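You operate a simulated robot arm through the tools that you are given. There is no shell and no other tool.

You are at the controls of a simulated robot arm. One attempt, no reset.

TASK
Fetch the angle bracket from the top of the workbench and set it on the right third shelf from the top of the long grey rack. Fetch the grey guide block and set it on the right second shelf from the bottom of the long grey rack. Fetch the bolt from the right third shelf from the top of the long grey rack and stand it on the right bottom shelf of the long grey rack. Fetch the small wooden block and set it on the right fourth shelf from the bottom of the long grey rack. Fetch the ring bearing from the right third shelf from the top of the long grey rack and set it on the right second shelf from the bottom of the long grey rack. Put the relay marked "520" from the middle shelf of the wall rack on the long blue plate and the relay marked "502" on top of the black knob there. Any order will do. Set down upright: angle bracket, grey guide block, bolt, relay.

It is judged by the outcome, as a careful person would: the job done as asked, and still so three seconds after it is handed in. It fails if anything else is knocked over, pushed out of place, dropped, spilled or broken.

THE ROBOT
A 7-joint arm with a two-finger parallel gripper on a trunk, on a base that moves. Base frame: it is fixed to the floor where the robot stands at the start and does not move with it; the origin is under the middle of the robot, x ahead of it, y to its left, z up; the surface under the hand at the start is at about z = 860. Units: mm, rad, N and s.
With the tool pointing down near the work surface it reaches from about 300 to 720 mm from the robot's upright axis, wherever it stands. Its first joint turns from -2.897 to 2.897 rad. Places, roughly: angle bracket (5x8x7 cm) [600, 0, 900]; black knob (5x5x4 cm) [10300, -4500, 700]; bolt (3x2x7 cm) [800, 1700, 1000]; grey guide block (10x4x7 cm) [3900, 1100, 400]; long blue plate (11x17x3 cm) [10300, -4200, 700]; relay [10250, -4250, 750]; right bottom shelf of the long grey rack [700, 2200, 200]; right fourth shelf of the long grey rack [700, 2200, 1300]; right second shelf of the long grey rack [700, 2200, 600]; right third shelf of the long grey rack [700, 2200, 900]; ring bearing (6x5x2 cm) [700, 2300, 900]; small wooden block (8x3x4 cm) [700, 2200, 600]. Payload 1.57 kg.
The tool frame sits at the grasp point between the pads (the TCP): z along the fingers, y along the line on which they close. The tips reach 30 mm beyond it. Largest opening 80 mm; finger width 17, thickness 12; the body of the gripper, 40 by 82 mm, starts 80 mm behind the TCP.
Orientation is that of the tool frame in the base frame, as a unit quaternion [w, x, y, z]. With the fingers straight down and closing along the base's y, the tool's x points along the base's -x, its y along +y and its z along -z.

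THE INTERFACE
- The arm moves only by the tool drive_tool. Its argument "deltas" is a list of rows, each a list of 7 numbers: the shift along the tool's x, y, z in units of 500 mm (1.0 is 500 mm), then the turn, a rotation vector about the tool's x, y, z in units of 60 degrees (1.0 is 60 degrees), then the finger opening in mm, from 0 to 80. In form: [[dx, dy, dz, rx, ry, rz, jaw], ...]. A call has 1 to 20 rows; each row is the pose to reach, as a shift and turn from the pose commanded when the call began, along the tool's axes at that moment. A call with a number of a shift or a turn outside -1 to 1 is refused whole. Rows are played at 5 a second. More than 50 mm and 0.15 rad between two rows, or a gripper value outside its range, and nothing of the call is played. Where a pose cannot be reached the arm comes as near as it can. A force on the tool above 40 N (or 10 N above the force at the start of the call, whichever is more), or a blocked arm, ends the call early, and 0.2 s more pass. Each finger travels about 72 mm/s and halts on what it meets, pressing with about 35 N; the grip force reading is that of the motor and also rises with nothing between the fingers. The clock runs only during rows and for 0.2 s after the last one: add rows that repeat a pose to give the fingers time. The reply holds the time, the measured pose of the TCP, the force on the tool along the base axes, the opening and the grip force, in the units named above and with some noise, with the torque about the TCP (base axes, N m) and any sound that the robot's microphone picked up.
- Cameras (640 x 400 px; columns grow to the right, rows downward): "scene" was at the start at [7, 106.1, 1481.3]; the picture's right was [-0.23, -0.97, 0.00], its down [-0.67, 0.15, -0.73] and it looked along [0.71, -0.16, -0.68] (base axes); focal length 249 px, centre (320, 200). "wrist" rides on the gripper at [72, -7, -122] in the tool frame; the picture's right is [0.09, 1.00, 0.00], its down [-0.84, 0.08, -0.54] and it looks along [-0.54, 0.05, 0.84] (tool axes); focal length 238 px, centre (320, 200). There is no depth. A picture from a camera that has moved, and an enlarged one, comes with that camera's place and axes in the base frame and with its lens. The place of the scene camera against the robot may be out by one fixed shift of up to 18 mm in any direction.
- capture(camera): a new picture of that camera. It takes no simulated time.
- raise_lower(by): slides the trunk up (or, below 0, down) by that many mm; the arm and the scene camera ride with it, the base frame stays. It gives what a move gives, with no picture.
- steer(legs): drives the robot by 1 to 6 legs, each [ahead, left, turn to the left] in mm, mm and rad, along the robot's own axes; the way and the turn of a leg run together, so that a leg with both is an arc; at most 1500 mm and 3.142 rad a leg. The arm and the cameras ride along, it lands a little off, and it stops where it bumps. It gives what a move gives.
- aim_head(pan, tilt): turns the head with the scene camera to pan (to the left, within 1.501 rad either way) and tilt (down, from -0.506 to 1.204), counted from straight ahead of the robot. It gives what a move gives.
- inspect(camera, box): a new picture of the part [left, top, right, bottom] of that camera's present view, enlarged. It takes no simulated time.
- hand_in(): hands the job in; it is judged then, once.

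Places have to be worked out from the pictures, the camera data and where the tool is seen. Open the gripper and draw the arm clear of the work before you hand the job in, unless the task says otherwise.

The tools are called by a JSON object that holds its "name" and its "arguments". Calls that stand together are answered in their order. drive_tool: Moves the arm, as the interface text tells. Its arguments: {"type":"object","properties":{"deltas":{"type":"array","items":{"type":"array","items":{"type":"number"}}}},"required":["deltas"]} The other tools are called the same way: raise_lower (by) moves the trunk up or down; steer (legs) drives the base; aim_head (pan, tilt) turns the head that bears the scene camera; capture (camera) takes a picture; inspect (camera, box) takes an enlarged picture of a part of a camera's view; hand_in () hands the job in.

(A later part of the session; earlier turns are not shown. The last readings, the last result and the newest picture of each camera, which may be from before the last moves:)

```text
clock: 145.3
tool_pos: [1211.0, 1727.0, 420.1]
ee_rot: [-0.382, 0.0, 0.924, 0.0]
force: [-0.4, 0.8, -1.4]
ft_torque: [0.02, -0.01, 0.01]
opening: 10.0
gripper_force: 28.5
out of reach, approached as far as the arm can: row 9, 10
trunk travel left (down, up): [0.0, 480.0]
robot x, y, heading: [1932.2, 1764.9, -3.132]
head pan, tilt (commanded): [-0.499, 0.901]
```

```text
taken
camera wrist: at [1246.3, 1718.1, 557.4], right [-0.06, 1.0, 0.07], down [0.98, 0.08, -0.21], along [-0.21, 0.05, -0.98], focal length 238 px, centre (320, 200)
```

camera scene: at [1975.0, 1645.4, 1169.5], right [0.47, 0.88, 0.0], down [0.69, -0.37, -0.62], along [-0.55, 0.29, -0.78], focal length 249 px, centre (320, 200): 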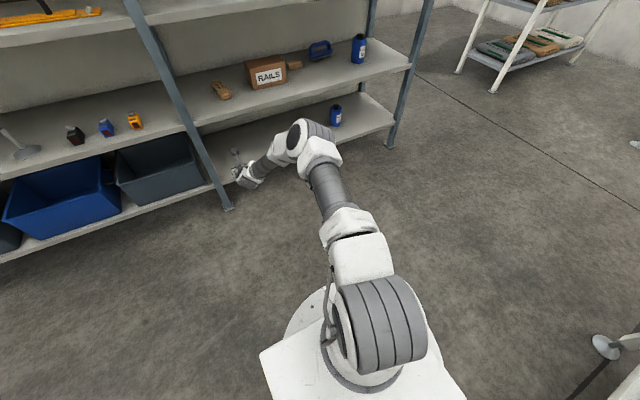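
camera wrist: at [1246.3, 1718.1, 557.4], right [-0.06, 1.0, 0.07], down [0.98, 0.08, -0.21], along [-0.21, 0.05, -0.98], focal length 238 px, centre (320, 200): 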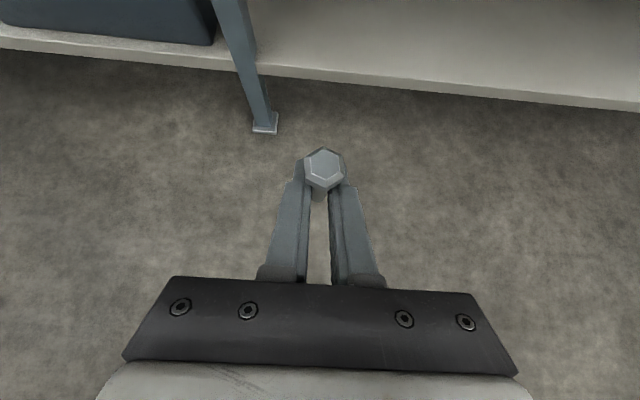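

Reach stops at z≈420 here. I look at the arm's posture again.

{"name": "capture", "arguments": {"camera": "scene"}}

{"name": "aim_head", "arguments": {"pan": -0.3, "tilt": 1.2}}

{"name": "capture", "arguments": {"camera": "scene"}}

```text
taken
camera scene: at [1956.3, 1644.6, 1169.5], right [0.47, 0.88, 0.0], down [0.69, -0.37, -0.62], along [-0.55, 0.29, -0.78], focal length 249 px, centre (320, 200)
```

scene: 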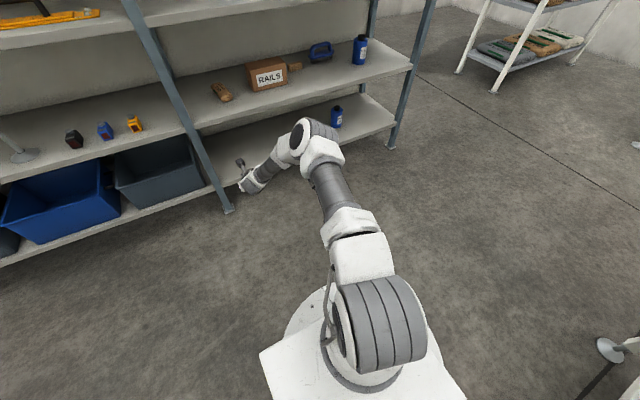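

```text
clock: 146.1
tool_pos: [1210.4, 1725.7, 420.2]
ee_rot: [-0.383, 0.0, 0.924, 0.0]
force: [0.6, -0.6, -0.8]
ft_torque: [0.0, -0.03, 0.01]
opening: 10.0
gripper_force: 28.3
trunk travel left (down, up): [0.0, 480.0]
robot x, y, heading: [1936.8, 1766.1, -3.135]
head pan, tilt (commanded): [-0.3, 1.201]
```

```text
taken
camera scene: at [1969.2, 1625.1, 1149.7], right [0.29, 0.96, 0.0], down [0.89, -0.27, -0.36], along [-0.35, 0.11, -0.93], focal length 249 px, centre (320, 200)
```

scene: 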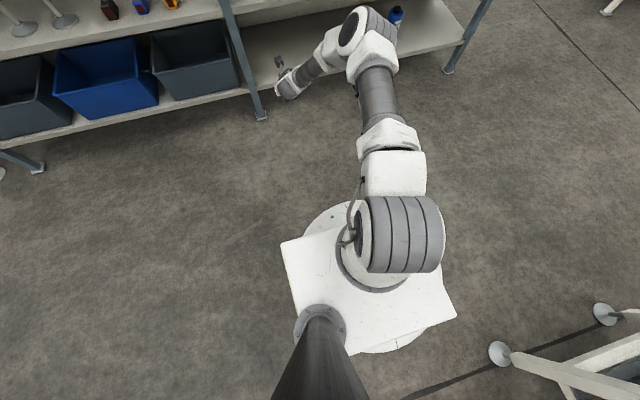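

The elbow posture suggests reaching farther out (≈800 mm ahead) keeps the wrist inside its range. I extend 80 mm forward, then lower 90 mm.

{"name": "drive_tool", "arguments": {"deltas": [[0.0566, 0, 0.0566, 0, 0, 0, 0], [0.1131, 0, 0.1131, 0, 0, 0, 0], [0.0495, 0, 0.1767, 0, 0, 0, 0], [-0.0142, 0, 0.2404, 0, 0, 0, 0]]}}

```text
clock: 147.1
tool_pos: [1192.3, 1727.2, 431.6]
ee_rot: [-0.383, 0.001, 0.924, 0.001]
force: [0.5, 0.7, -1.1]
ft_torque: [0.0, -0.04, 0.01]
opening: 9.9
gripper_force: 28.5
out of reach, approached as far as the arm can: row 1, 2, 3, 4
trunk travel left (down, up): [0.0, 480.0]
robot x, y, heading: [1936.2, 1765.5, -3.133]
head pan, tilt (commanded): [-0.3, 1.201]
```

That's still at a limit, so this flipped wrist posture can't go that low. I'll set the bolt down temporarily on the front of the second shelf and regrasp it with the hand un-flipped. First raise the hand to z≈640.

{"name": "drive_tool", "arguments": {"deltas": [[0.0523, 0, -0.0659, 0, 0, 0, 0], [0.1046, 0, -0.1318, 0, 0, 0, 0], [0.157, 0, -0.1978, 0, 0, 0, 0], [0.2093, 0, -0.2637, 0, 0, 0, 0], [0.2616, 0, -0.3296, 0, 0, 0, 0], [0.2616, 0, -0.3296, 0, 0, 0, 0]]}}

{"name": "steer", "arguments": {"legs": [[0, -130, 0]]}}

{"name": "capture", "arguments": {"camera": "wrist"}}

{"name": "aim_head", "arguments": {"pan": 0.0, "tilt": 0.6}}

{"name": "capture", "arguments": {"camera": "scene"}}

```text
clock: 148.5
tool_pos: [1215.5, 1727.6, 638.1]
ee_rot: [-0.382, 0.0, 0.924, -0.001]
force: [0.3, -0.1, -1.4]
ft_torque: [-0.03, -0.02, 0.03]
opening: 9.7
gripper_force: 27.8
trunk travel left (down, up): [0.0, 480.0]
robot x, y, heading: [1935.8, 1762.8, -3.142]
head pan, tilt (commanded): [-0.3, 1.201]
```

```text
clock: 150.1
tool_pos: [1215.3, 1859.1, 637.6]
ee_rot: [-0.383, 0.001, 0.924, 0.0]
force: [-0.5, -0.9, -0.7]
ft_torque: [-0.02, -0.01, 0.0]
opening: 9.9
gripper_force: 27.7
trunk travel left (down, up): [0.0, 480.0]
robot x, y, heading: [1934.5, 1897.5, -3.136]
head pan, tilt (commanded): [-0.3, 1.201]
```

```text
taken
camera wrist: at [1250.0, 1850.9, 774.3], right [-0.06, 1.0, 0.06], down [0.98, 0.07, -0.21], along [-0.21, 0.05, -0.98], focal length 238 px, centre (320, 200)
```

wrist: 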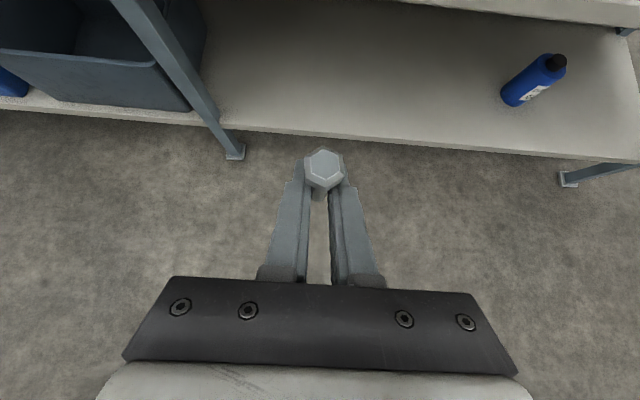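

```text
clock: 151.1
tool_pos: [1216.2, 1858.7, 637.4]
ee_rot: [-0.382, 0.002, 0.924, 0.001]
force: [-0.1, 0.8, -1.2]
ft_torque: [0.02, 0.02, -0.02]
opening: 10.2
gripper_force: 28.9
trunk travel left (down, up): [0.0, 480.0]
robot x, y, heading: [1931.1, 1896.2, -3.133]
head pan, tilt (commanded): [0.0, 0.6]
```

```text
taken
camera scene: at [1933.6, 1739.3, 1194.2], right [-0.01, 1.0, 0.0], down [0.57, 0.0, -0.82], along [-0.82, 0.0, -0.57], focal length 249 px, centre (320, 200)
```

scene: 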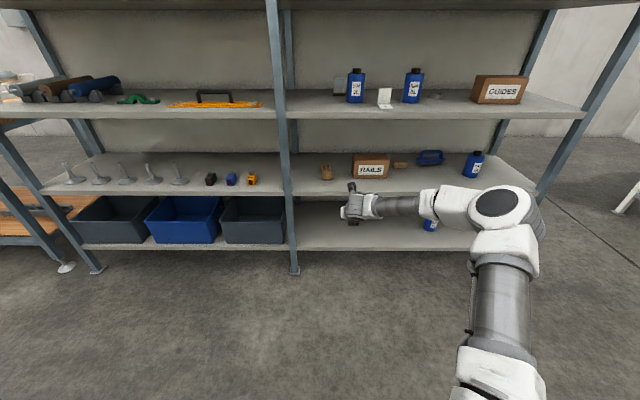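

Clearances look fine (second shelf ≈575, third-shelf underside ≈900). I drive 325 mm forward to bring the bolt over the second shelf's front.

{"name": "steer", "arguments": {"legs": [[325, 0, 0]]}}

{"name": "capture", "arguments": {"camera": "wrist"}}

{"name": "capture", "arguments": {"camera": "scene"}}

```text
clock: 153.8
tool_pos: [883.1, 1860.2, 637.8]
ee_rot: [-0.383, 0.003, 0.924, 0.001]
force: [0.7, 0.4, -1.3]
ft_torque: [-0.05, 0.01, -0.02]
opening: 9.8
gripper_force: 28.3
trunk travel left (down, up): [0.0, 480.0]
robot x, y, heading: [1597.7, 1893.2, -3.14]
head pan, tilt (commanded): [0.0, 0.6]
```

```text
taken
camera wrist: at [919.3, 1851.8, 774.3], right [-0.06, 1.0, 0.07], down [0.98, 0.07, -0.21], along [-0.21, 0.05, -0.98], focal length 238 px, centre (320, 200)
```

wrist: 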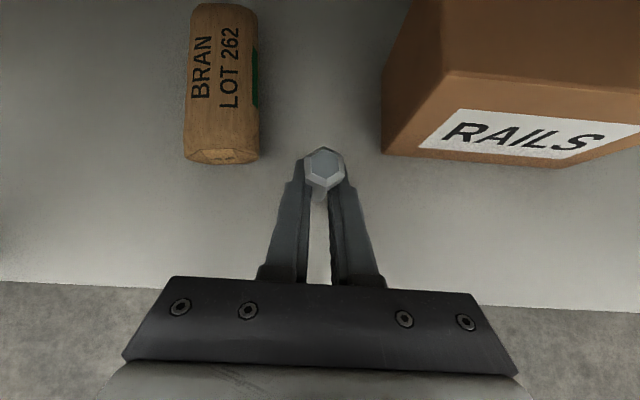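

```text
taken
camera scene: at [1602.5, 1737.9, 1194.3], right [0.0, 1.0, 0.0], down [0.56, 0.0, -0.83], along [-0.83, 0.0, -0.56], focal length 249 px, centre (320, 200)
```

scene: 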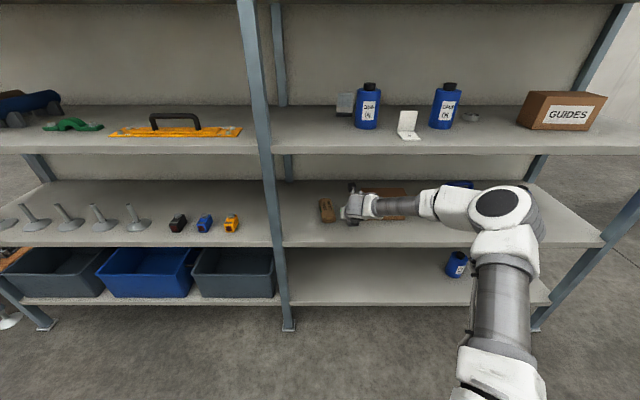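

Clear gap between the BRAN sack and RAILS box. I lower 24 mm, then creep to contact.

{"name": "drive_tool", "arguments": {"deltas": [[-0.017, 0, 0.017, 0, 0, 0, 0], [-0.0339, 0, 0.0339, 0, 0, 0, 0], [-0.0339, 0, 0.0339, 0, 0, 0, 0]]}}

{"name": "drive_tool", "arguments": {"deltas": [[-0.0042, 0, 0.0042, 0, 0, 0, 0], [-0.0042, 0, 0.0042, 0, 0, 0, 0]]}}

```text
clock: 154.7
tool_pos: [883.8, 1860.3, 612.2]
ee_rot: [-0.383, 0.004, 0.924, 0.002]
force: [-0.3, 0.1, -0.4]
ft_torque: [0.03, -0.02, 0.0]
opening: 9.9
gripper_force: 27.6
trunk travel left (down, up): [0.0, 480.0]
robot x, y, heading: [1604.4, 1892.4, -3.146]
head pan, tilt (commanded): [0.0, 0.6]
```

```text
clock: 155.2
tool_pos: [883.8, 1860.0, 609.3]
ee_rot: [-0.383, 0.003, 0.924, 0.002]
force: [0.3, 0.8, -1.8]
ft_torque: [0.0, -0.04, 0.01]
opening: 10.0
gripper_force: 28.1
trunk travel left (down, up): [0.0, 480.0]
robot x, y, heading: [1603.1, 1893.7, -3.139]
head pan, tilt (commanded): [0.0, 0.6]
```

No contact yet at 609; I continue in 3 mm steps.

{"name": "drive_tool", "arguments": {"deltas": [[-0.0042, 0, 0.0042, 0, 0, 0, 0], [-0.0042, 0, 0.0042, 0, 0, 0, 0]]}}

{"name": "inspect", "arguments": {"camera": "wrist", "box": [240, 120, 400, 220]}}

```text
clock: 155.8
tool_pos: [884.3, 1860.8, 610.6]
ee_rot: [-0.385, 0.003, 0.923, 0.001]
force: [2.0, -0.7, 11.0]
ft_torque: [-0.02, -0.02, -0.04]
opening: 10.1
gripper_force: 27.8
trunk travel left (down, up): [0.0, 480.0]
robot x, y, heading: [1600.3, 1892.4, -3.147]
head pan, tilt (commanded): [0.0, 0.6]
```

```text
4.00 times, centred on (320, 170) of wrist
camera zoom: at [919.4, 1851.4, 746.7], right [-0.06, 1.0, 0.07], down [0.97, 0.07, -0.21], along [-0.22, 0.05, -0.97], focal length 953 px, centre (320, 320)
```

zoom: 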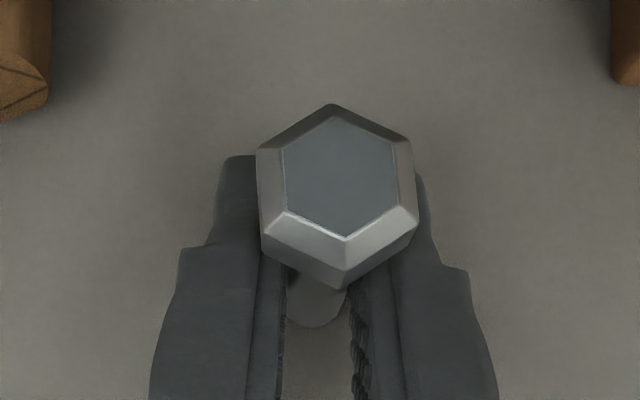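

Contact at TCP z≈609 → second shelf ≈579 (spacing 360, so bottom ≈219, fourth ≈1299). I ease 1 mm and open gently.

{"name": "drive_tool", "arguments": {"deltas": [[0.0018, 0, -0.0018, 0, 0, 0, 0], [0.0018, 0, -0.0018, 0, 0, 0, 12], [0.0018, 0, -0.0018, 0, 0, 0, 16], [0.0018, 0, -0.0018, 0, 0, 0, 26], [0.0018, 0, -0.0018, 0, 0, 0, 42], [0.0018, 0, -0.0018, 0, 0, 0, 46]]}}

{"name": "capture", "arguments": {"camera": "wrist"}}

```text
clock: 157.2
tool_pos: [884.2, 1859.5, 609.1]
ee_rot: [-0.382, 0.004, 0.924, 0.002]
force: [0.6, -0.1, 0.3]
ft_torque: [0.0, 0.06, 0.0]
opening: 46.0
gripper_force: 0.0
trunk travel left (down, up): [0.0, 480.0]
robot x, y, heading: [1607.5, 1892.7, -3.139]
head pan, tilt (commanded): [0.0, 0.6]
```

```text
taken
camera wrist: at [919.4, 1851.4, 745.8], right [-0.06, 1.0, 0.07], down [0.98, 0.07, -0.21], along [-0.21, 0.05, -0.98], focal length 238 px, centre (320, 200)
```

wrist: 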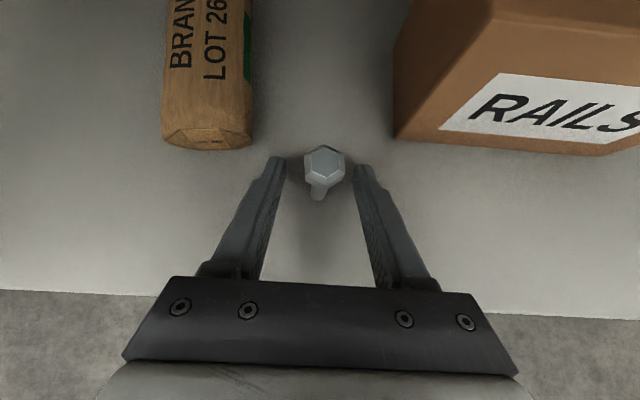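

The bolt stands free at ≈(881, 1859). I withdraw the hand horizontally, back the base off, and will test low reach with the hand un-flipped.

{"name": "drive_tool", "arguments": {"deltas": [[-0.0354, 0, -0.0354, 0, 0, 0, 46], [-0.0943, 0, -0.0943, 0, 0, 0, 46], [-0.1532, 0, -0.1532, 0, 0, 0, 46]]}}

{"name": "capture", "arguments": {"camera": "wrist"}}

{"name": "steer", "arguments": {"legs": [[-330, 0, 0]]}}

```text
clock: 158.1
tool_pos: [992.7, 1861.9, 608.7]
ee_rot: [-0.383, 0.003, 0.924, 0.001]
force: [0.7, -0.1, 0.2]
ft_torque: [0.01, -0.01, -0.01]
opening: 45.9
gripper_force: 0.1
trunk travel left (down, up): [0.0, 480.0]
robot x, y, heading: [1600.1, 1893.5, -3.137]
head pan, tilt (commanded): [0.0, 0.6]
```

```text
taken
camera wrist: at [1027.5, 1852.6, 746.2], right [-0.06, 1.0, 0.07], down [0.98, 0.07, -0.21], along [-0.21, 0.05, -0.98], focal length 238 px, centre (320, 200)
```

wrist: 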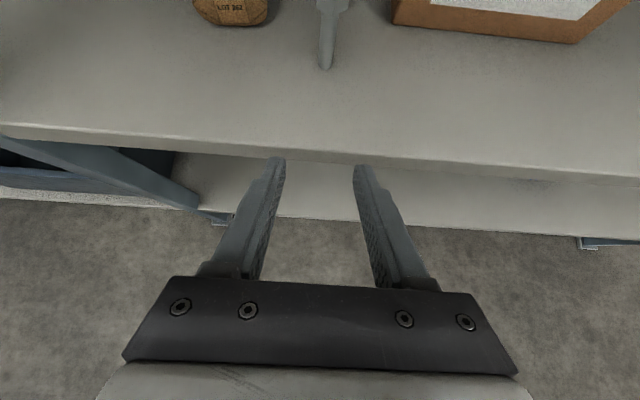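

```text
clock: 160.8
tool_pos: [1318.7, 1860.7, 608.7]
ee_rot: [-0.382, 0.002, 0.924, 0.001]
force: [-0.9, 0.1, -0.1]
ft_torque: [-0.02, 0.02, 0.0]
opening: 45.9
gripper_force: 0.1
trunk travel left (down, up): [0.0, 480.0]
robot x, y, heading: [1930.4, 1892.1, -3.143]
head pan, tilt (commanded): [0.0, 0.6]
```

Now I un-flip the hand: three 60° turns about the tool axis.

{"name": "drive_tool", "arguments": {"deltas": [[0, 0, 0, 0, 0, 0.14, 46], [0, 0, 0, 0, 0, 0.28, 46], [0, 0, 0, 0, 0, 0.42, 46], [0, 0, 0, 0, 0, 0.56, 46], [0, 0, 0, 0, 0, 0.7, 46], [0, 0, 0, 0, 0, 0.84, 46], [0, 0, 0, 0, 0, 0.92, 46], [0, 0, 0, 0, 0, 1.0, 46]]}}

{"name": "drive_tool", "arguments": {"deltas": [[0, 0, 0, 0, 0, 0.14, 46], [0, 0, 0, 0, 0, 0.28, 46], [0, 0, 0, 0, 0, 0.42, 46], [0, 0, 0, 0, 0, 0.56, 46], [0, 0, 0, 0, 0, 0.7, 46], [0, 0, 0, 0, 0, 0.84, 46], [0, 0, 0, 0, 0, 0.92, 46], [0, 0, 0, 0, 0, 1.0, 46]]}}

{"name": "drive_tool", "arguments": {"deltas": [[0, 0, 0, 0, 0, 0.14, 46], [0, 0, 0, 0, 0, 0.28, 46], [0, 0, 0, 0, 0, 0.42, 46], [0, 0, 0, 0, 0, 0.56, 46], [0, 0, 0, 0, 0, 0.7, 46], [0, 0, 0, 0, 0, 0.84, 46], [0, 0, 0, 0, 0, 0.92, 46], [0, 0, 0, 0, 0, 1.0, 46]]}}

{"name": "capture", "arguments": {"camera": "wrist"}}

{"name": "capture", "arguments": {"camera": "scene"}}

```text
clock: 162.6
tool_pos: [1318.2, 1859.8, 608.5]
ee_rot: [-0.332, 0.465, 0.798, -0.191]
force: [0.3, -0.2, 0.2]
ft_torque: [-0.02, 0.0, 0.01]
opening: 46.0
gripper_force: 0.1
trunk travel left (down, up): [0.0, 480.0]
robot x, y, heading: [1926.9, 1893.3, -3.14]
head pan, tilt (commanded): [0.0, 0.6]
```

```text
clock: 164.4
tool_pos: [1318.2, 1858.8, 609.0]
ee_rot: [-0.192, 0.801, 0.459, -0.332]
force: [0.3, 0.0, 0.5]
ft_torque: [0.02, 0.01, 0.01]
opening: 45.9
gripper_force: 0.1
trunk travel left (down, up): [0.0, 480.0]
robot x, y, heading: [1929.3, 1896.1, -3.133]
head pan, tilt (commanded): [0.0, 0.6]
```

```text
clock: 166.2
tool_pos: [1318.1, 1859.5, 608.4]
ee_rot: [0.0, 0.924, -0.001, -0.383]
force: [-0.8, 0.2, 0.3]
ft_torque: [0.0, 0.03, 0.01]
opening: 46.1
gripper_force: 0.0
trunk travel left (down, up): [0.0, 480.0]
robot x, y, heading: [1930.7, 1894.4, -3.139]
head pan, tilt (commanded): [0.0, 0.6]
```

```text
taken
camera wrist: at [1455.1, 1864.6, 644.2], right [0.06, -1.0, -0.06], down [-0.21, -0.07, 0.98], along [-0.98, -0.05, -0.21], focal length 238 px, centre (320, 200)
```

wrist: 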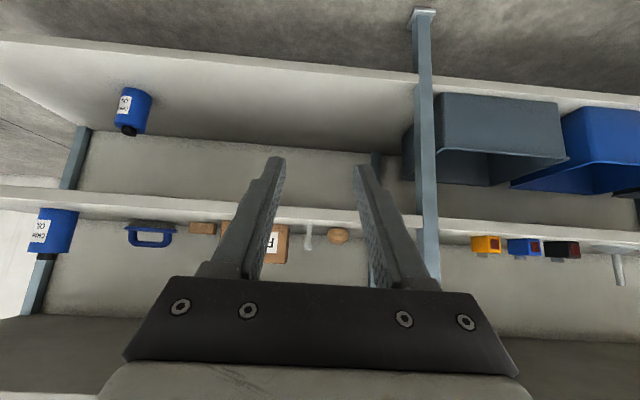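

```text
taken
camera scene: at [1929.3, 1739.2, 1194.3], right [-0.01, 1.0, 0.0], down [0.56, 0.0, -0.83], along [-0.83, 0.0, -0.56], focal length 249 px, centre (320, 200)
```

scene: 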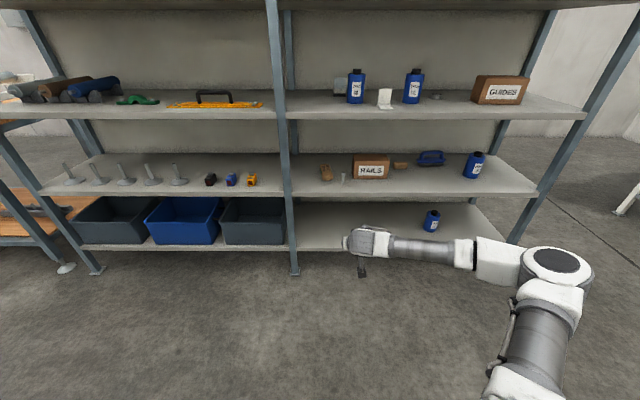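

Un-flipped now. I test the low reach in free space: forward 120 mm, then down 300 mm.

{"name": "drive_tool", "arguments": {"deltas": [[-0.0566, 0, 0.0566, 0, 0, 0, 46], [-0.1132, 0, 0.1132, 0, 0, 0, 46], [-0.17, 0, 0.17, 0, 0, 0, 46], [-0.1092, 0, 0.2308, 0, 0, 0, 46], [-0.0484, 0, 0.2916, 0, 0, 0, 46], [0.0124, 0, 0.3524, 0, 0, 0, 46], [0.0732, 0, 0.4132, 0, 0, 0, 46], [0.134, 0, 0.474, 0, 0, 0, 46], [0.1948, 0, 0.5348, 0, 0, 0, 46], [0.254, 0, 0.594, 0, 0, 0, 46]]}}

{"name": "capture", "arguments": {"camera": "scene"}}

```text
clock: 168.4
tool_pos: [1212.9, 1852.1, 417.4]
ee_rot: [0.0, 0.924, -0.001, -0.383]
force: [0.1, 0.7, 0.2]
ft_torque: [0.0, -0.04, -0.01]
opening: 46.0
gripper_force: 0.0
out of reach, approached as far as the arm can: row 8, 9, 10
trunk travel left (down, up): [0.0, 480.0]
robot x, y, heading: [1930.1, 1892.7, -3.139]
head pan, tilt (commanded): [0.0, 0.6]
```

```text
taken
camera scene: at [1929.3, 1739.2, 1194.3], right [-0.01, 1.0, 0.0], down [0.56, 0.0, -0.83], along [-0.83, 0.0, -0.56], focal length 249 px, centre (320, 200)
```

scene: 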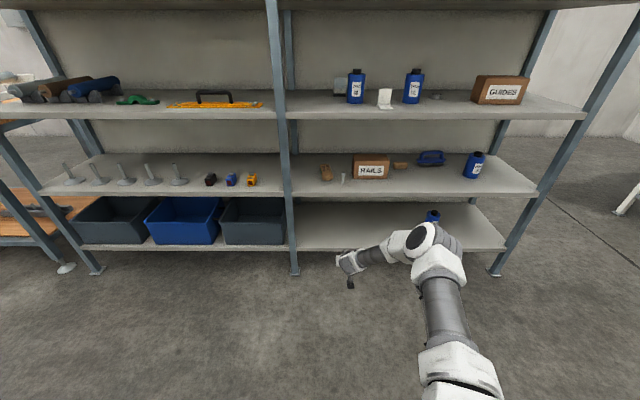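

Same limit un-flipped, so the flip isn't the cause. I test a steeper hand: tilt 30°, 650 mm ahead, then down to z≈250.

{"name": "drive_tool", "arguments": {"deltas": [[0.0474, 0, -0.0474, 0, 0.125, 0, 46], [0.0947, 0, -0.0947, 0, 0.25, 0, 46], [0.1548, 0, -0.0346, 0, 0.25, 0, 46], [0.2149, 0, 0.0255, 0, 0.25, 0, 46], [0.275, 0, 0.0856, 0, 0.25, 0, 46], [0.3351, 0, 0.1457, 0, 0.25, 0, 46]]}}

```text
clock: 169.8
tool_pos: [1310.0, 1852.1, 361.0]
ee_rot: [-0.001, 0.966, -0.002, -0.259]
force: [-0.7, -0.2, 0.3]
ft_torque: [0.0, -0.01, 0.0]
opening: 45.9
gripper_force: 0.1
out of reach, approached as far as the arm can: row 4, 5, 6
trunk travel left (down, up): [0.0, 480.0]
robot x, y, heading: [1933.4, 1895.8, -3.137]
head pan, tilt (commanded): [0.0, 0.6]
```

I look at the arm posture again from the head camera.

{"name": "aim_head", "arguments": {"pan": -0.35, "tilt": 0.95}}

{"name": "capture", "arguments": {"camera": "scene"}}

```text
clock: 170.6
tool_pos: [1310.4, 1852.3, 363.6]
ee_rot: [0.0, 0.966, -0.001, -0.259]
force: [0.3, 0.0, 0.2]
ft_torque: [0.0, 0.0, -0.01]
opening: 46.2
gripper_force: 0.1
trunk travel left (down, up): [0.0, 480.0]
robot x, y, heading: [1931.9, 1895.5, -3.135]
head pan, tilt (commanded): [-0.351, 0.949]
```

```text
taken
camera scene: at [1949.2, 1764.3, 1165.9], right [0.34, 0.94, 0.0], down [0.76, -0.27, -0.58], along [-0.55, 0.2, -0.81], focal length 249 px, centre (320, 200)
```

scene: 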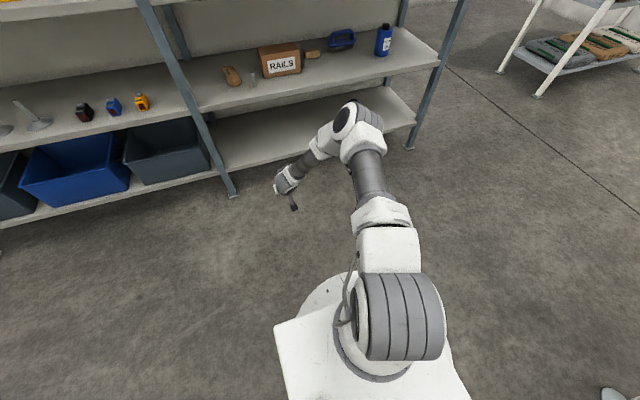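

I probe further: vertical tool, 550 mm ahead, going down, to learn the real lower limit of the arm.

{"name": "drive_tool", "arguments": {"deltas": [[0.0312, 0, -0.018, 0, 0.125, 0, 46], [0.0624, 0, -0.036, 0, 0.25, 0, 46], [0.0935, 0, -0.054, 0, 0.375, 0, 46], [0.1247, 0, -0.072, 0, 0.5, 0, 46], [0.1647, 0, -0.0027, 0, 0.5, 0, 46], [0.2047, 0, 0.0665, 0, 0.5, 0, 46], [0.2447, 0, 0.1358, 0, 0.5, 0, 46]]}}

{"name": "capture", "arguments": {"camera": "scene"}}

```text
clock: 172.2
tool_pos: [1382.0, 1852.7, 347.4]
ee_rot: [0.0, 1.0, -0.002, 0.001]
force: [0.2, -0.7, 0.2]
ft_torque: [0.02, 0.01, 0.01]
opening: 46.0
gripper_force: 0.0
out of reach, approached as far as the arm can: row 5, 6, 7
trunk travel left (down, up): [0.0, 480.0]
robot x, y, heading: [1926.4, 1891.4, -3.135]
head pan, tilt (commanded): [-0.351, 0.949]
```

```text
taken
camera scene: at [1949.3, 1764.3, 1165.9], right [0.34, 0.94, 0.0], down [0.77, -0.28, -0.58], along [-0.55, 0.2, -0.81], focal length 249 px, centre (320, 200)
```

scene: 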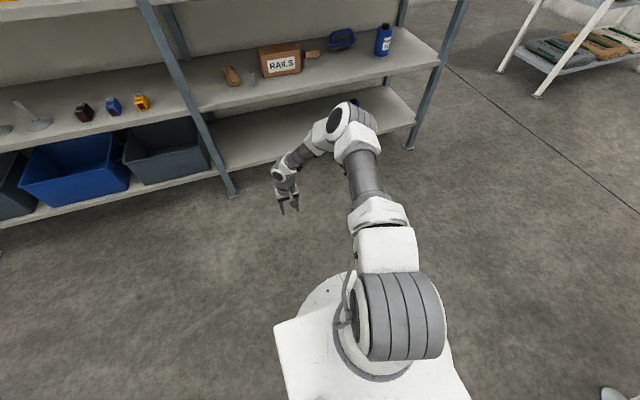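

Vertical tool stops at z≈347. I probe how the limit depends on distance: move closer (F≈440) and try lower.

{"name": "drive_tool", "arguments": {"deltas": [[0.07, 0, -0.02, 0, 0, 0, 46], [0.14, 0, -0.02, 0, 0, 0, 46], [0.21, 0, -0.02, 0, 0, 0, 46], [0.21, 0, 0.06, 0, 0, 0, 46], [0.21, 0, 0.14, 0, 0, 0, 46], [0.21, 0, 0.22, 0, 0, 0, 46]]}}

```text
clock: 173.6
tool_pos: [1496.1, 1854.0, 320.3]
ee_rot: [0.0, 1.0, -0.001, 0.0]
force: [-0.4, -0.3, 0.2]
ft_torque: [0.04, 0.01, 0.01]
opening: 46.1
gripper_force: 0.1
out of reach, approached as far as the arm can: row 4, 5, 6
trunk travel left (down, up): [0.0, 480.0]
robot x, y, heading: [1929.5, 1894.2, -3.135]
head pan, tilt (commanded): [-0.351, 0.949]
```

To see whether this limit belongs to the arm or to the world, I raise the trunk 150 mm and probe down again.

{"name": "raise_lower", "arguments": {"by": 150}}

{"name": "drive_tool", "arguments": {"deltas": [[0, 0, 0.09, 0, 0, 0, 46], [0, 0, 0.18, 0, 0, 0, 46], [0, 0, 0.27, 0, 0, 0, 46], [0, 0, 0.36, 0, 0, 0, 46]]}}

```text
clock: 175.3
tool_pos: [1496.6, 1853.0, 469.4]
ee_rot: [0.0, 1.0, -0.002, -0.001]
force: [-0.7, -0.7, -0.2]
ft_torque: [0.03, 0.0, 0.0]
opening: 45.8
gripper_force: 0.1
trunk travel left (down, up): [-150.0, 330.0]
robot x, y, heading: [1930.8, 1894.2, -3.133]
head pan, tilt (commanded): [-0.351, 0.949]
```

```text
clock: 176.3
tool_pos: [1495.4, 1854.5, 470.1]
ee_rot: [0.0, 1.0, -0.002, 0.001]
force: [-0.7, -0.5, -0.2]
ft_torque: [0.0, -0.04, 0.02]
opening: 45.9
gripper_force: 0.1
out of reach, approached as far as the arm can: row 1, 2, 3, 4
trunk travel left (down, up): [-150.0, 330.0]
robot x, y, heading: [1930.5, 1891.0, -3.14]
head pan, tilt (commanded): [-0.351, 0.949]
```

The limit belongs to the arm (moves with the trunk). I test whether the azimuth matters: swing the hand to the robot's right side at the same radius and try to go lower there.

{"name": "drive_tool", "arguments": {"deltas": [[0.003, -0.07, -0.02, 0, 0, 0, 46], [0.006, -0.14, -0.02, 0, 0, 0, 46], [0.01, -0.212, -0.02, 0, 0, 0, 46], [0.036, -0.292, -0.02, 0, 0, 0, 46], [0.063, -0.372, -0.02, 0, 0, 0, 46], [0.09, -0.452, -0.02, 0, 0, 0, 46], [0.143, -0.525, -0.02, 0, 0, 0, 46], [0.196, -0.598, -0.02, 0, 0, 0, 46], [0.25, -0.672, -0.02, 0, 0, 0, 46], [0.31, -0.727, -0.02, 0, 0, 0, 46], [0.37, -0.782, -0.02, 0, 0, 0, 46], [0.43, -0.838, -0.02, 0, 0, 0, 46], [0.43, -0.838, 0.06, 0, 0, 0, 46], [0.43, -0.838, 0.14, 0, 0, 0, 46], [0.43, -0.838, 0.22, 0, 0, 0, 46]]}}

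```text
clock: 179.5
tool_pos: [1713.0, 2268.5, 471.6]
ee_rot: [0.0, 1.0, -0.002, 0.0]
force: [-0.1, -0.1, 0.4]
ft_torque: [-0.04, -0.02, 0.02]
opening: 45.6
gripper_force: 0.0
out of reach, approached as far as the arm can: row 13, 14, 15
trunk travel left (down, up): [-150.0, 330.0]
robot x, y, heading: [1933.7, 1893.8, -3.131]
head pan, tilt (commanded): [-0.351, 0.949]
```

The limit is the same at another azimuth, so it's in the arm posture itself. I test whether it is tied to the wrist roll: turn the vertical tool about its axis and try lowering again.

{"name": "drive_tool", "arguments": {"deltas": [[0, 0, 0, 0, 0, 0.14, 46], [0, 0, 0, 0, 0, 0.28, 46], [0, 0, 0, 0, 0, 0.42, 46], [0, 0, 0, 0, 0, 0.56, 46], [0, 0, 0, 0, 0, 0.7, 46], [0, 0, 0, 0, 0, 0.84, 46], [0, 0, 0, 0, 0, 0.97, 46], [0, 0, 0.09, 0, 0, 0.97, 46], [0, 0, 0.18, 0, 0, 0.97, 46]]}}

{"name": "aim_head", "arguments": {"pan": -1.1, "tilt": 0.8}}

{"name": "capture", "arguments": {"camera": "scene"}}

```text
clock: 181.5
tool_pos: [1711.2, 2271.2, 470.7]
ee_rot: [0.0, 0.873, -0.488, 0.0]
force: [-0.2, -0.3, 0.6]
ft_torque: [0.01, 0.03, 0.01]
opening: 46.0
gripper_force: 0.0
out of reach, approached as far as the arm can: row 8, 9
trunk travel left (down, up): [-150.0, 330.0]
robot x, y, heading: [1929.9, 1895.1, -3.134]
head pan, tilt (commanded): [-0.351, 0.949]
```

```text
clock: 182.6
tool_pos: [1711.7, 2271.4, 470.0]
ee_rot: [0.001, 0.873, -0.488, 0.0]
force: [0.1, 0.1, -0.5]
ft_torque: [0.01, 0.03, 0.03]
opening: 45.9
gripper_force: 0.2
trunk travel left (down, up): [-150.0, 330.0]
robot x, y, heading: [1929.0, 1892.8, -3.136]
head pan, tilt (commanded): [-1.1, 0.799]
```

```text
taken
camera scene: at [1980.6, 1811.3, 1327.4], right [0.89, 0.46, 0.0], down [0.33, -0.64, -0.7], along [-0.32, 0.62, -0.72], focal length 249 px, centre (320, 200)
```

scene: 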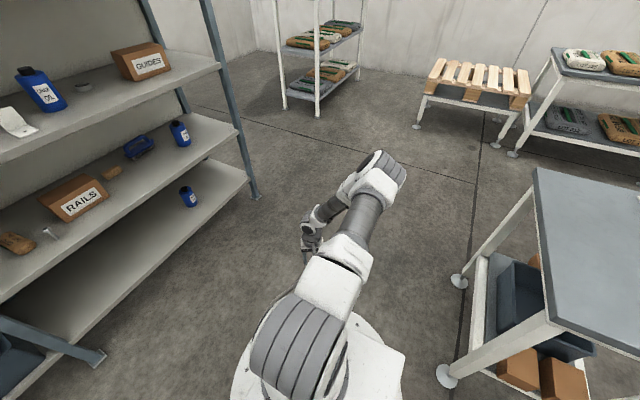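

The picture shows the upper arm lying horizontally out to the right – the elbow has swivelled outward, which is what blocks low poses. I'll go back to a home-like pose (hand high, close, un-rolled) to see whether the elbow comes back up.

{"name": "drive_tool", "arguments": {"deltas": [[0, 0, -0.09, 0, 0, -0.14, 46], [0, 0, -0.18, 0, 0, -0.28, 46], [0, 0, -0.27, 0, 0, -0.42, 46], [0, 0, -0.36, 0, 0, -0.56, 46], [0, 0, -0.45, 0, 0, -0.7, 46], [0, 0, -0.54, 0, 0, -0.84, 46], [0, 0, -0.63, 0, 0, -0.97, 46]]}}

{"name": "drive_tool", "arguments": {"deltas": [[-0.033, 0.071, -0.0356, 0, 0, 0, 46], [-0.066, 0.142, -0.0712, 0, 0, 0, 46], [-0.099, 0.213, -0.1068, 0, 0, 0, 46], [-0.132, 0.284, -0.1424, 0, 0, 0, 46], [-0.165, 0.355, -0.178, 0, 0, 0, 46], [-0.198, 0.426, -0.2136, 0, 0, 0, 46], [-0.231, 0.497, -0.2492, 0, 0, 0, 46], [-0.264, 0.568, -0.2848, 0, 0, 0, 46], [-0.297, 0.639, -0.3204, 0, 0, 0, 46], [-0.33, 0.71, -0.356, 0, 0, 0, 46]]}}

{"name": "aim_head", "arguments": {"pan": -0.229, "tilt": 0.752}}

{"name": "capture", "arguments": {"camera": "scene"}}

```text
clock: 184.2
tool_pos: [1715.0, 2270.4, 787.1]
ee_rot: [0.001, 1.0, -0.001, 0.0]
force: [-0.4, 0.2, -0.1]
ft_torque: [0.01, 0.0, 0.03]
opening: 46.1
gripper_force: 0.0
trunk travel left (down, up): [-150.0, 330.0]
robot x, y, heading: [1931.4, 1895.8, -3.139]
head pan, tilt (commanded): [-1.1, 0.799]
```

```text
clock: 186.4
tool_pos: [1546.4, 1915.9, 965.8]
ee_rot: [0.0, 1.0, -0.002, 0.001]
force: [-1.2, 0.6, -0.4]
ft_torque: [-0.05, 0.05, -0.02]
opening: 45.9
gripper_force: 0.1
trunk travel left (down, up): [-150.0, 330.0]
robot x, y, heading: [1934.0, 1889.3, -3.134]
head pan, tilt (commanded): [-1.1, 0.799]
```

```text
clock: 187.6
tool_pos: [1548.3, 1915.6, 965.9]
ee_rot: [0.0, 1.0, -0.001, 0.0]
force: [-0.4, 0.5, 0.2]
ft_torque: [0.02, 0.02, 0.0]
opening: 45.8
gripper_force: 0.0
trunk travel left (down, up): [-150.0, 330.0]
robot x, y, heading: [1930.1, 1896.4, -3.132]
head pan, tilt (commanded): [-0.229, 0.752]
```

```text
taken
camera scene: at [1937.0, 1758.1, 1331.3], right [0.22, 0.98, 0.0], down [0.67, -0.15, -0.73], along [-0.71, 0.16, -0.68], focal length 249 px, centre (320, 200)
```

scene: 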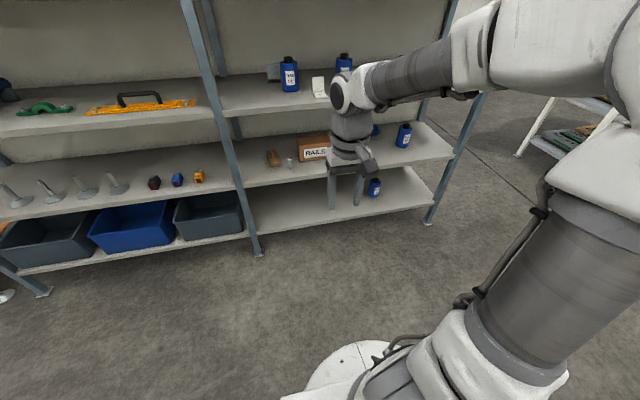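

The elbow is indeed further out to the right than at the start. I look at it directly.

{"name": "aim_head", "arguments": {"pan": -1.2, "tilt": 0.5}}

{"name": "capture", "arguments": {"camera": "scene"}}

```text
clock: 188.9
tool_pos: [1549.0, 1916.8, 966.2]
ee_rot: [0.0, 1.0, -0.002, 0.0]
force: [-0.6, 0.2, -0.4]
ft_torque: [-0.02, -0.02, 0.01]
opening: 45.7
gripper_force: 0.0
trunk travel left (down, up): [-150.0, 330.0]
robot x, y, heading: [1925.4, 1892.7, -3.134]
head pan, tilt (commanded): [-1.201, 0.499]
```

```text
taken
camera scene: at [1984.3, 1824.3, 1353.3], right [0.93, 0.37, 0.0], down [0.18, -0.45, -0.88], along [-0.32, 0.82, -0.48], focal length 249 px, centre (320, 200)
```

scene: 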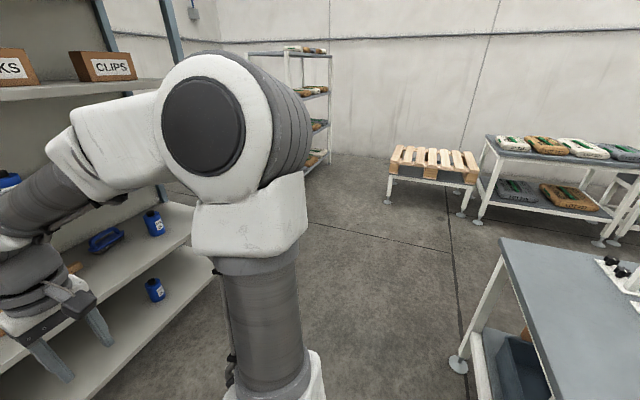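

The forearm leans sideways, so the wrist runs out of range when the tool tilts straight ahead. If the target lies to my right-front while the tool still points toward the rack, the wrist should have more room. I lower the trunk and test that in free space.

{"name": "raise_lower", "arguments": {"by": -150}}

{"name": "drive_tool", "arguments": {"deltas": [[-0.0218, -0.0616, 0.048, 0, -0.0556, 0, 46], [-0.0436, -0.1231, 0.096, 0, -0.1111, 0, 46], [-0.0653, -0.1847, 0.144, 0, -0.1667, 0, 46], [-0.0871, -0.2462, 0.192, 0, -0.2222, 0, 46], [-0.1089, -0.3078, 0.24, 0, -0.2778, 0, 46], [-0.1307, -0.3693, 0.288, 0, -0.3333, 0, 46], [-0.1524, -0.4309, 0.336, 0, -0.3889, 0, 46], [-0.1742, -0.4924, 0.384, 0, -0.4444, 0, 46], [-0.196, -0.554, 0.432, 0, -0.5, 0, 46]]}}

{"name": "drive_tool", "arguments": {"deltas": [[0.04, 0, 0.0693, 0, 0, 0, 46], [0.08, 0, 0.1386, 0, 0, 0, 46], [0.12, 0, 0.2078, 0, 0, 0, 46], [0.16, 0, 0.2771, 0, 0, 0, 46], [0.2, 0, 0.3464, 0, 0, 0, 46], [0.24, 0, 0.4157, 0, 0, 0, 46], [0.28, 0, 0.485, 0, 0, 0, 46], [0.32, 0, 0.5543, 0, 0, 0, 46], [0.34, 0, 0.589, 0, 0, 0, 46]]}}

```text
clock: 190.6
tool_pos: [1546.7, 1915.7, 815.3]
ee_rot: [0.0, 1.0, -0.003, 0.0]
force: [1.0, -0.2, -0.7]
ft_torque: [0.0, 0.03, 0.0]
opening: 46.0
gripper_force: 0.1
trunk travel left (down, up): [0.0, 480.0]
robot x, y, heading: [1929.3, 1892.6, -3.143]
head pan, tilt (commanded): [-1.201, 0.499]
```

```text
clock: 192.6
tool_pos: [1449.8, 2192.2, 598.0]
ee_rot: [0.0, 0.966, -0.001, -0.26]
force: [0.5, 0.9, 0.6]
ft_torque: [0.04, -0.01, 0.01]
opening: 45.8
gripper_force: 0.2
trunk travel left (down, up): [0.0, 480.0]
robot x, y, heading: [1929.4, 1894.0, -3.135]
head pan, tilt (commanded): [-1.201, 0.499]
```

```text
clock: 194.6
tool_pos: [1451.6, 2191.5, 355.0]
ee_rot: [0.0, 0.966, -0.002, -0.26]
force: [-0.8, -0.6, -0.2]
ft_torque: [0.04, 0.02, 0.02]
opening: 46.0
gripper_force: 0.0
out of reach, approached as far as the arm can: row 7, 8, 9
trunk travel left (down, up): [0.0, 480.0]
robot x, y, heading: [1933.3, 1894.1, -3.135]
head pan, tilt (commanded): [-1.201, 0.499]
```

The limit is nearly the same curve, so it's the swivelled elbow posture that has drifted since the start (flipping at one pose and un-flipping at another). I'll do the reverse loop: flip at a low tilted pose, then un-flip at the home-like pose, to swing the elbow back.

{"name": "drive_tool", "arguments": {"deltas": [[-0.0483, 0.0664, -0.0305, 0, -0.025, 0, 46], [-0.0966, 0.1328, -0.061, 0, -0.05, 0, 46], [-0.1449, 0.1992, -0.0915, 0, -0.075, 0, 46], [-0.1932, 0.2656, -0.122, 0, -0.1, 0, 46], [-0.2415, 0.332, -0.1525, 0, -0.125, 0, 46], [-0.2898, 0.3984, -0.183, 0, -0.15, 0, 46], [-0.3381, 0.4648, -0.2135, 0, -0.175, 0, 46], [-0.3864, 0.5312, -0.244, 0, -0.2, 0, 46], [-0.4347, 0.5976, -0.2745, 0, -0.225, 0, 46], [-0.483, 0.664, -0.305, 0, -0.25, 0, 46]]}}

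{"name": "drive_tool", "arguments": {"deltas": [[0, 0, 0, 0, 0, -0.14, 46], [0, 0, 0, 0, 0, -0.28, 46], [0, 0, 0, 0, 0, -0.42, 46], [0, 0, 0, 0, 0, -0.56, 46], [0, 0, 0, 0, 0, -0.7, 46], [0, 0, 0, 0, 0, -0.84, 46], [0, 0, 0, 0, 0, -0.98, 46]]}}

{"name": "drive_tool", "arguments": {"deltas": [[0, 0, 0, 0, 0, -0.14, 46], [0, 0, 0, 0, 0, -0.28, 46], [0, 0, 0, 0, 0, -0.42, 46], [0, 0, 0, 0, 0, -0.56, 46], [0, 0, 0, 0, 0, -0.7, 46], [0, 0, 0, 0, 0, -0.84, 46], [0, 0, 0, 0, 0, -0.98, 46]]}}

{"name": "drive_tool", "arguments": {"deltas": [[0, 0, 0, 0, 0, -0.14, 46], [0, 0, 0, 0, 0, -0.28, 46], [0, 0, 0, 0, 0, -0.42, 46], [0, 0, 0, 0, 0, -0.56, 46], [0, 0, 0, 0, 0, -0.7, 46], [0, 0, 0, 0, 0, -0.84, 46], [0, 0, 0, 0, 0, -0.98, 46]]}}

{"name": "capture", "arguments": {"camera": "scene"}}

```text
clock: 196.8
tool_pos: [1318.2, 1856.9, 607.1]
ee_rot: [-0.001, 0.924, -0.002, -0.383]
force: [0.2, -0.5, -0.1]
ft_torque: [-0.02, 0.02, 0.03]
opening: 46.1
gripper_force: 0.2
trunk travel left (down, up): [0.0, 480.0]
robot x, y, heading: [1928.9, 1892.0, -3.134]
head pan, tilt (commanded): [-1.201, 0.499]
```

```text
clock: 198.4
tool_pos: [1318.2, 1857.8, 607.0]
ee_rot: [-0.189, 0.804, 0.454, -0.333]
force: [-0.1, 0.2, 0.6]
ft_torque: [0.0, 0.01, 0.03]
opening: 46.0
gripper_force: 0.1
trunk travel left (down, up): [0.0, 480.0]
robot x, y, heading: [1929.4, 1895.4, -3.132]
head pan, tilt (commanded): [-1.201, 0.499]
```

```text
clock: 200.0
tool_pos: [1317.7, 1859.1, 608.1]
ee_rot: [-0.327, 0.479, 0.79, -0.197]
force: [0.0, 0.6, -0.5]
ft_torque: [0.03, 0.02, 0.0]
opening: 46.1
gripper_force: 0.0
trunk travel left (down, up): [0.0, 480.0]
robot x, y, heading: [1927.4, 1895.0, -3.135]
head pan, tilt (commanded): [-1.201, 0.499]
```

```text
clock: 201.6
tool_pos: [1317.6, 1859.6, 606.4]
ee_rot: [-0.383, 0.03, 0.923, -0.01]
force: [1.2, 0.1, -0.2]
ft_torque: [0.01, 0.02, -0.05]
opening: 46.0
gripper_force: 0.0
trunk travel left (down, up): [0.0, 480.0]
robot x, y, heading: [1933.0, 1893.9, -3.135]
head pan, tilt (commanded): [-1.201, 0.499]
```

```text
taken
camera scene: at [1984.3, 1824.4, 1203.4], right [0.93, 0.37, 0.0], down [0.18, -0.45, -0.88], along [-0.32, 0.82, -0.48], focal length 249 px, centre (320, 200)
```

scene: 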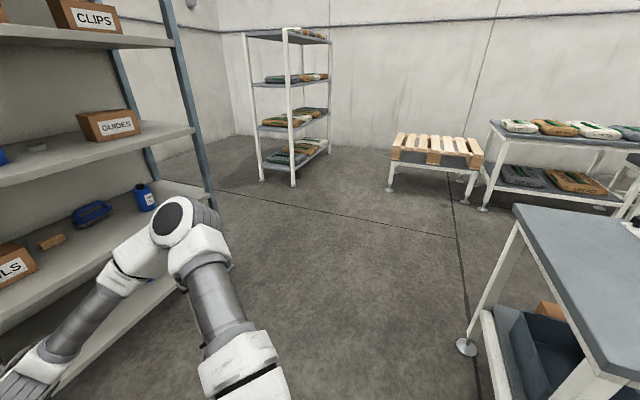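

The elbow is already higher (about +126 mm vs +46 mm above the shoulder before). I go to the home-like pose and un-flip there.

{"name": "drive_tool", "arguments": {"deltas": [[-0.0039, 0.0143, -0.0774, 0, -0.094, 0, 46], [-0.0078, 0.0285, -0.1548, 0, -0.188, 0, 46], [-0.0116, 0.0428, -0.2321, 0, -0.281, 0, 46], [-0.0155, 0.057, -0.3095, 0, -0.375, 0, 46], [-0.0194, 0.0713, -0.3869, 0, -0.469, 0, 46], [-0.0233, 0.0855, -0.4643, 0, -0.562, 0, 46], [-0.0271, 0.0998, -0.5416, 0, -0.656, 0, 46], [-0.031, 0.114, -0.619, 0, -0.75, 0, 46]]}}

{"name": "drive_tool", "arguments": {"deltas": [[0, 0, 0, 0, 0, 0.14, 46], [0, 0, 0, 0, 0, 0.28, 46], [0, 0, 0, 0, 0, 0.42, 46], [0, 0, 0, 0, 0, 0.56, 46], [0, 0, 0, 0, 0, 0.7, 46], [0, 0, 0, 0, 0, 0.84, 46], [0, 0, 0, 0, 0, 0.98, 46]]}}

{"name": "drive_tool", "arguments": {"deltas": [[0, 0, 0, 0, 0, 0.14, 46], [0, 0, 0, 0, 0, 0.28, 46], [0, 0, 0, 0, 0, 0.42, 46], [0, 0, 0, 0, 0, 0.56, 46], [0, 0, 0, 0, 0, 0.7, 46], [0, 0, 0, 0, 0, 0.84, 46], [0, 0, 0, 0, 0, 0.98, 46]]}}

{"name": "drive_tool", "arguments": {"deltas": [[0, 0, 0, 0, 0, 0.14, 46], [0, 0, 0, 0, 0, 0.28, 46], [0, 0, 0, 0, 0, 0.42, 46], [0, 0, 0, 0, 0, 0.56, 46], [0, 0, 0, 0, 0, 0.7, 46], [0, 0, 0, 0, 0, 0.84, 46], [0, 0, 0, 0, 0, 0.98, 46]]}}

{"name": "capture", "arguments": {"camera": "scene"}}

```text
clock: 203.4
tool_pos: [1550.8, 1913.5, 812.2]
ee_rot: [0.0, 0.023, 0.999, -0.023]
force: [0.8, 0.3, -0.2]
ft_torque: [0.0, -0.01, 0.01]
opening: 45.9
gripper_force: 0.0
trunk travel left (down, up): [0.0, 480.0]
robot x, y, heading: [1929.2, 1891.0, -3.137]
head pan, tilt (commanded): [-1.201, 0.499]
```

```text
clock: 205.0
tool_pos: [1549.6, 1913.3, 813.0]
ee_rot: [0.011, 0.513, 0.858, -0.019]
force: [-0.5, 0.1, -0.7]
ft_torque: [-0.01, 0.03, 0.02]
opening: 46.0
gripper_force: 0.0
trunk travel left (down, up): [0.0, 480.0]
robot x, y, heading: [1931.2, 1895.3, -3.133]
head pan, tilt (commanded): [-1.201, 0.499]
```

```text
clock: 206.6
tool_pos: [1548.6, 1914.0, 813.2]
ee_rot: [0.019, 0.868, 0.496, -0.013]
force: [0.1, 0.0, 0.6]
ft_torque: [-0.03, -0.01, 0.0]
opening: 45.9
gripper_force: 0.1
trunk travel left (down, up): [0.0, 480.0]
robot x, y, heading: [1929.6, 1895.4, -3.136]
head pan, tilt (commanded): [-1.201, 0.499]
```

```text
clock: 208.2
tool_pos: [1549.6, 1913.3, 812.8]
ee_rot: [0.023, 1.0, 0.006, 0.0]
force: [0.0, 0.2, -0.2]
ft_torque: [0.01, -0.02, -0.01]
opening: 45.9
gripper_force: 0.0
trunk travel left (down, up): [0.0, 480.0]
robot x, y, heading: [1928.5, 1895.9, -3.143]
head pan, tilt (commanded): [-1.201, 0.499]
```

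```text
taken
camera scene: at [1984.3, 1824.4, 1203.4], right [0.93, 0.37, 0.0], down [0.18, -0.45, -0.88], along [-0.32, 0.82, -0.48], focal length 249 px, centre (320, 200)
```

scene: 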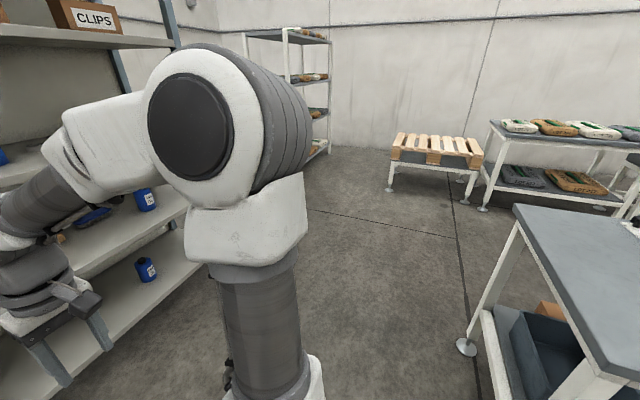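

Little change. I test whether the elbow relaxes over time when the pose is simply held (20 repeated rows), then look again.

{"name": "drive_tool", "arguments": {"deltas": [[0, 0, 0, 0, 0, 0, 46], [0, 0, 0.01, 0, 0, 0, 46], [0, 0, 0, 0, 0, 0, 46], [0, 0, 0.01, 0, 0, 0, 46], [0, 0, 0, 0, 0, 0, 46], [0, 0, 0.01, 0, 0, 0, 46], [0, 0, 0, 0, 0, 0, 46], [0, 0, 0.01, 0, 0, 0, 46], [0, 0, 0, 0, 0, 0, 46], [0, 0, 0.01, 0, 0, 0, 46], [0, 0, 0, 0, 0, 0, 46], [0, 0, 0.01, 0, 0, 0, 46], [0, 0, 0, 0, 0, 0, 46], [0, 0, 0.01, 0, 0, 0, 46], [0, 0, 0, 0, 0, 0, 46], [0, 0, 0.01, 0, 0, 0, 46], [0, 0, 0, 0, 0, 0, 46], [0, 0, 0.01, 0, 0, 0, 46], [0, 0, 0, 0, 0, 0, 46], [0, 0, 0, 0, 0, 0, 46]]}}

{"name": "capture", "arguments": {"camera": "scene"}}

```text
clock: 212.4
tool_pos: [1549.7, 1913.5, 813.5]
ee_rot: [0.022, 1.0, 0.007, -0.001]
force: [0.3, 0.1, 0.3]
ft_torque: [0.02, 0.02, -0.02]
opening: 46.0
gripper_force: 0.0
trunk travel left (down, up): [0.0, 480.0]
robot x, y, heading: [1931.1, 1893.5, -3.136]
head pan, tilt (commanded): [-1.201, 0.499]
```

```text
taken
camera scene: at [1984.3, 1824.4, 1203.4], right [0.93, 0.37, 0.0], down [0.18, -0.45, -0.88], along [-0.32, 0.82, -0.48], focal length 249 px, centre (320, 200)
```

scene: 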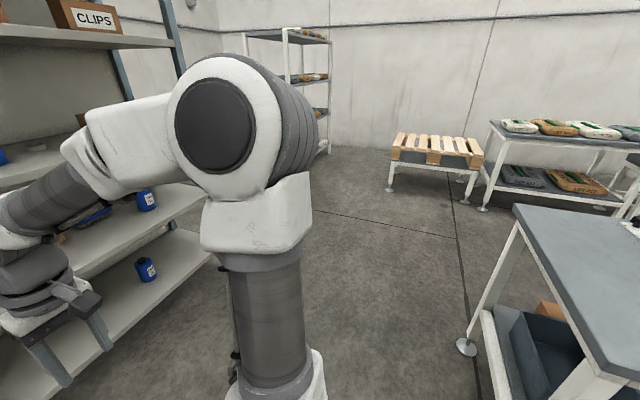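

With the pose held, the elbow drifts — so there is a built-in posture preference that depends on the wrist roll. I roll the tool -45° (closer to mid-range of the last joint), hold, and see where the elbow settles.

{"name": "drive_tool", "arguments": {"deltas": [[0, 0, 0, 0, 0, -0.14, 46], [0, 0, 0, 0, 0, -0.28, 46], [0, 0, 0, 0, 0, -0.42, 46], [0, 0, 0, 0, 0, -0.56, 46], [0, 0, 0, 0, 0, -0.7, 46], [0, 0, 0, 0, 0, -0.75, 46], [0, 0, 0, 0, 0, -0.75, 46], [0, 0, 0, 0, 0, -0.75, 46], [0, 0, 0, 0, 0, -0.75, 46], [0, 0, 0, 0, 0, -0.75, 46], [0, 0, 0, 0, 0, -0.75, 46], [0, 0, 0, 0, 0, -0.75, 46], [0, 0, 0, 0, 0, -0.75, 46], [0, 0, 0, 0, 0, -0.75, 46], [0, 0, 0, 0, 0, -0.75, 46], [0, 0, 0, 0, 0, -0.75, 46], [0, 0, 0, 0, 0, -0.75, 46], [0, 0, 0, 0, 0, -0.75, 46], [0, 0, 0, 0, 0, -0.75, 46], [0, 0, 0, 0, 0, -0.75, 46]]}}

{"name": "capture", "arguments": {"camera": "scene"}}

```text
clock: 216.6
tool_pos: [1550.7, 1912.7, 812.7]
ee_rot: [0.02, 0.92, 0.391, -0.009]
force: [-0.5, 0.0, 0.2]
ft_torque: [-0.01, -0.02, 0.02]
opening: 46.1
gripper_force: 0.0
trunk travel left (down, up): [0.0, 480.0]
robot x, y, heading: [1926.4, 1897.0, -3.139]
head pan, tilt (commanded): [-1.201, 0.499]
```

```text
taken
camera scene: at [1984.3, 1824.4, 1203.4], right [0.93, 0.37, 0.0], down [0.18, -0.45, -0.88], along [-0.32, 0.82, -0.48], focal length 249 px, centre (320, 200)
```

scene: 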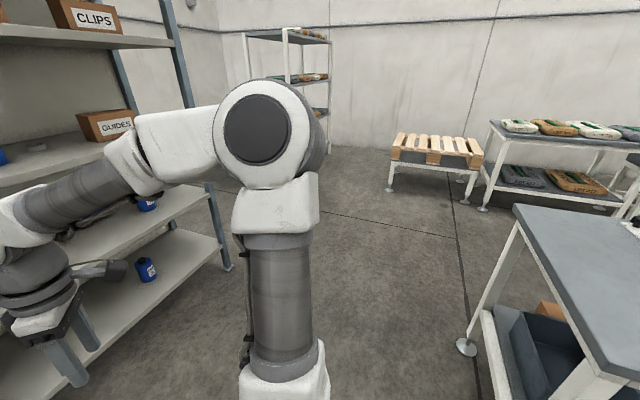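

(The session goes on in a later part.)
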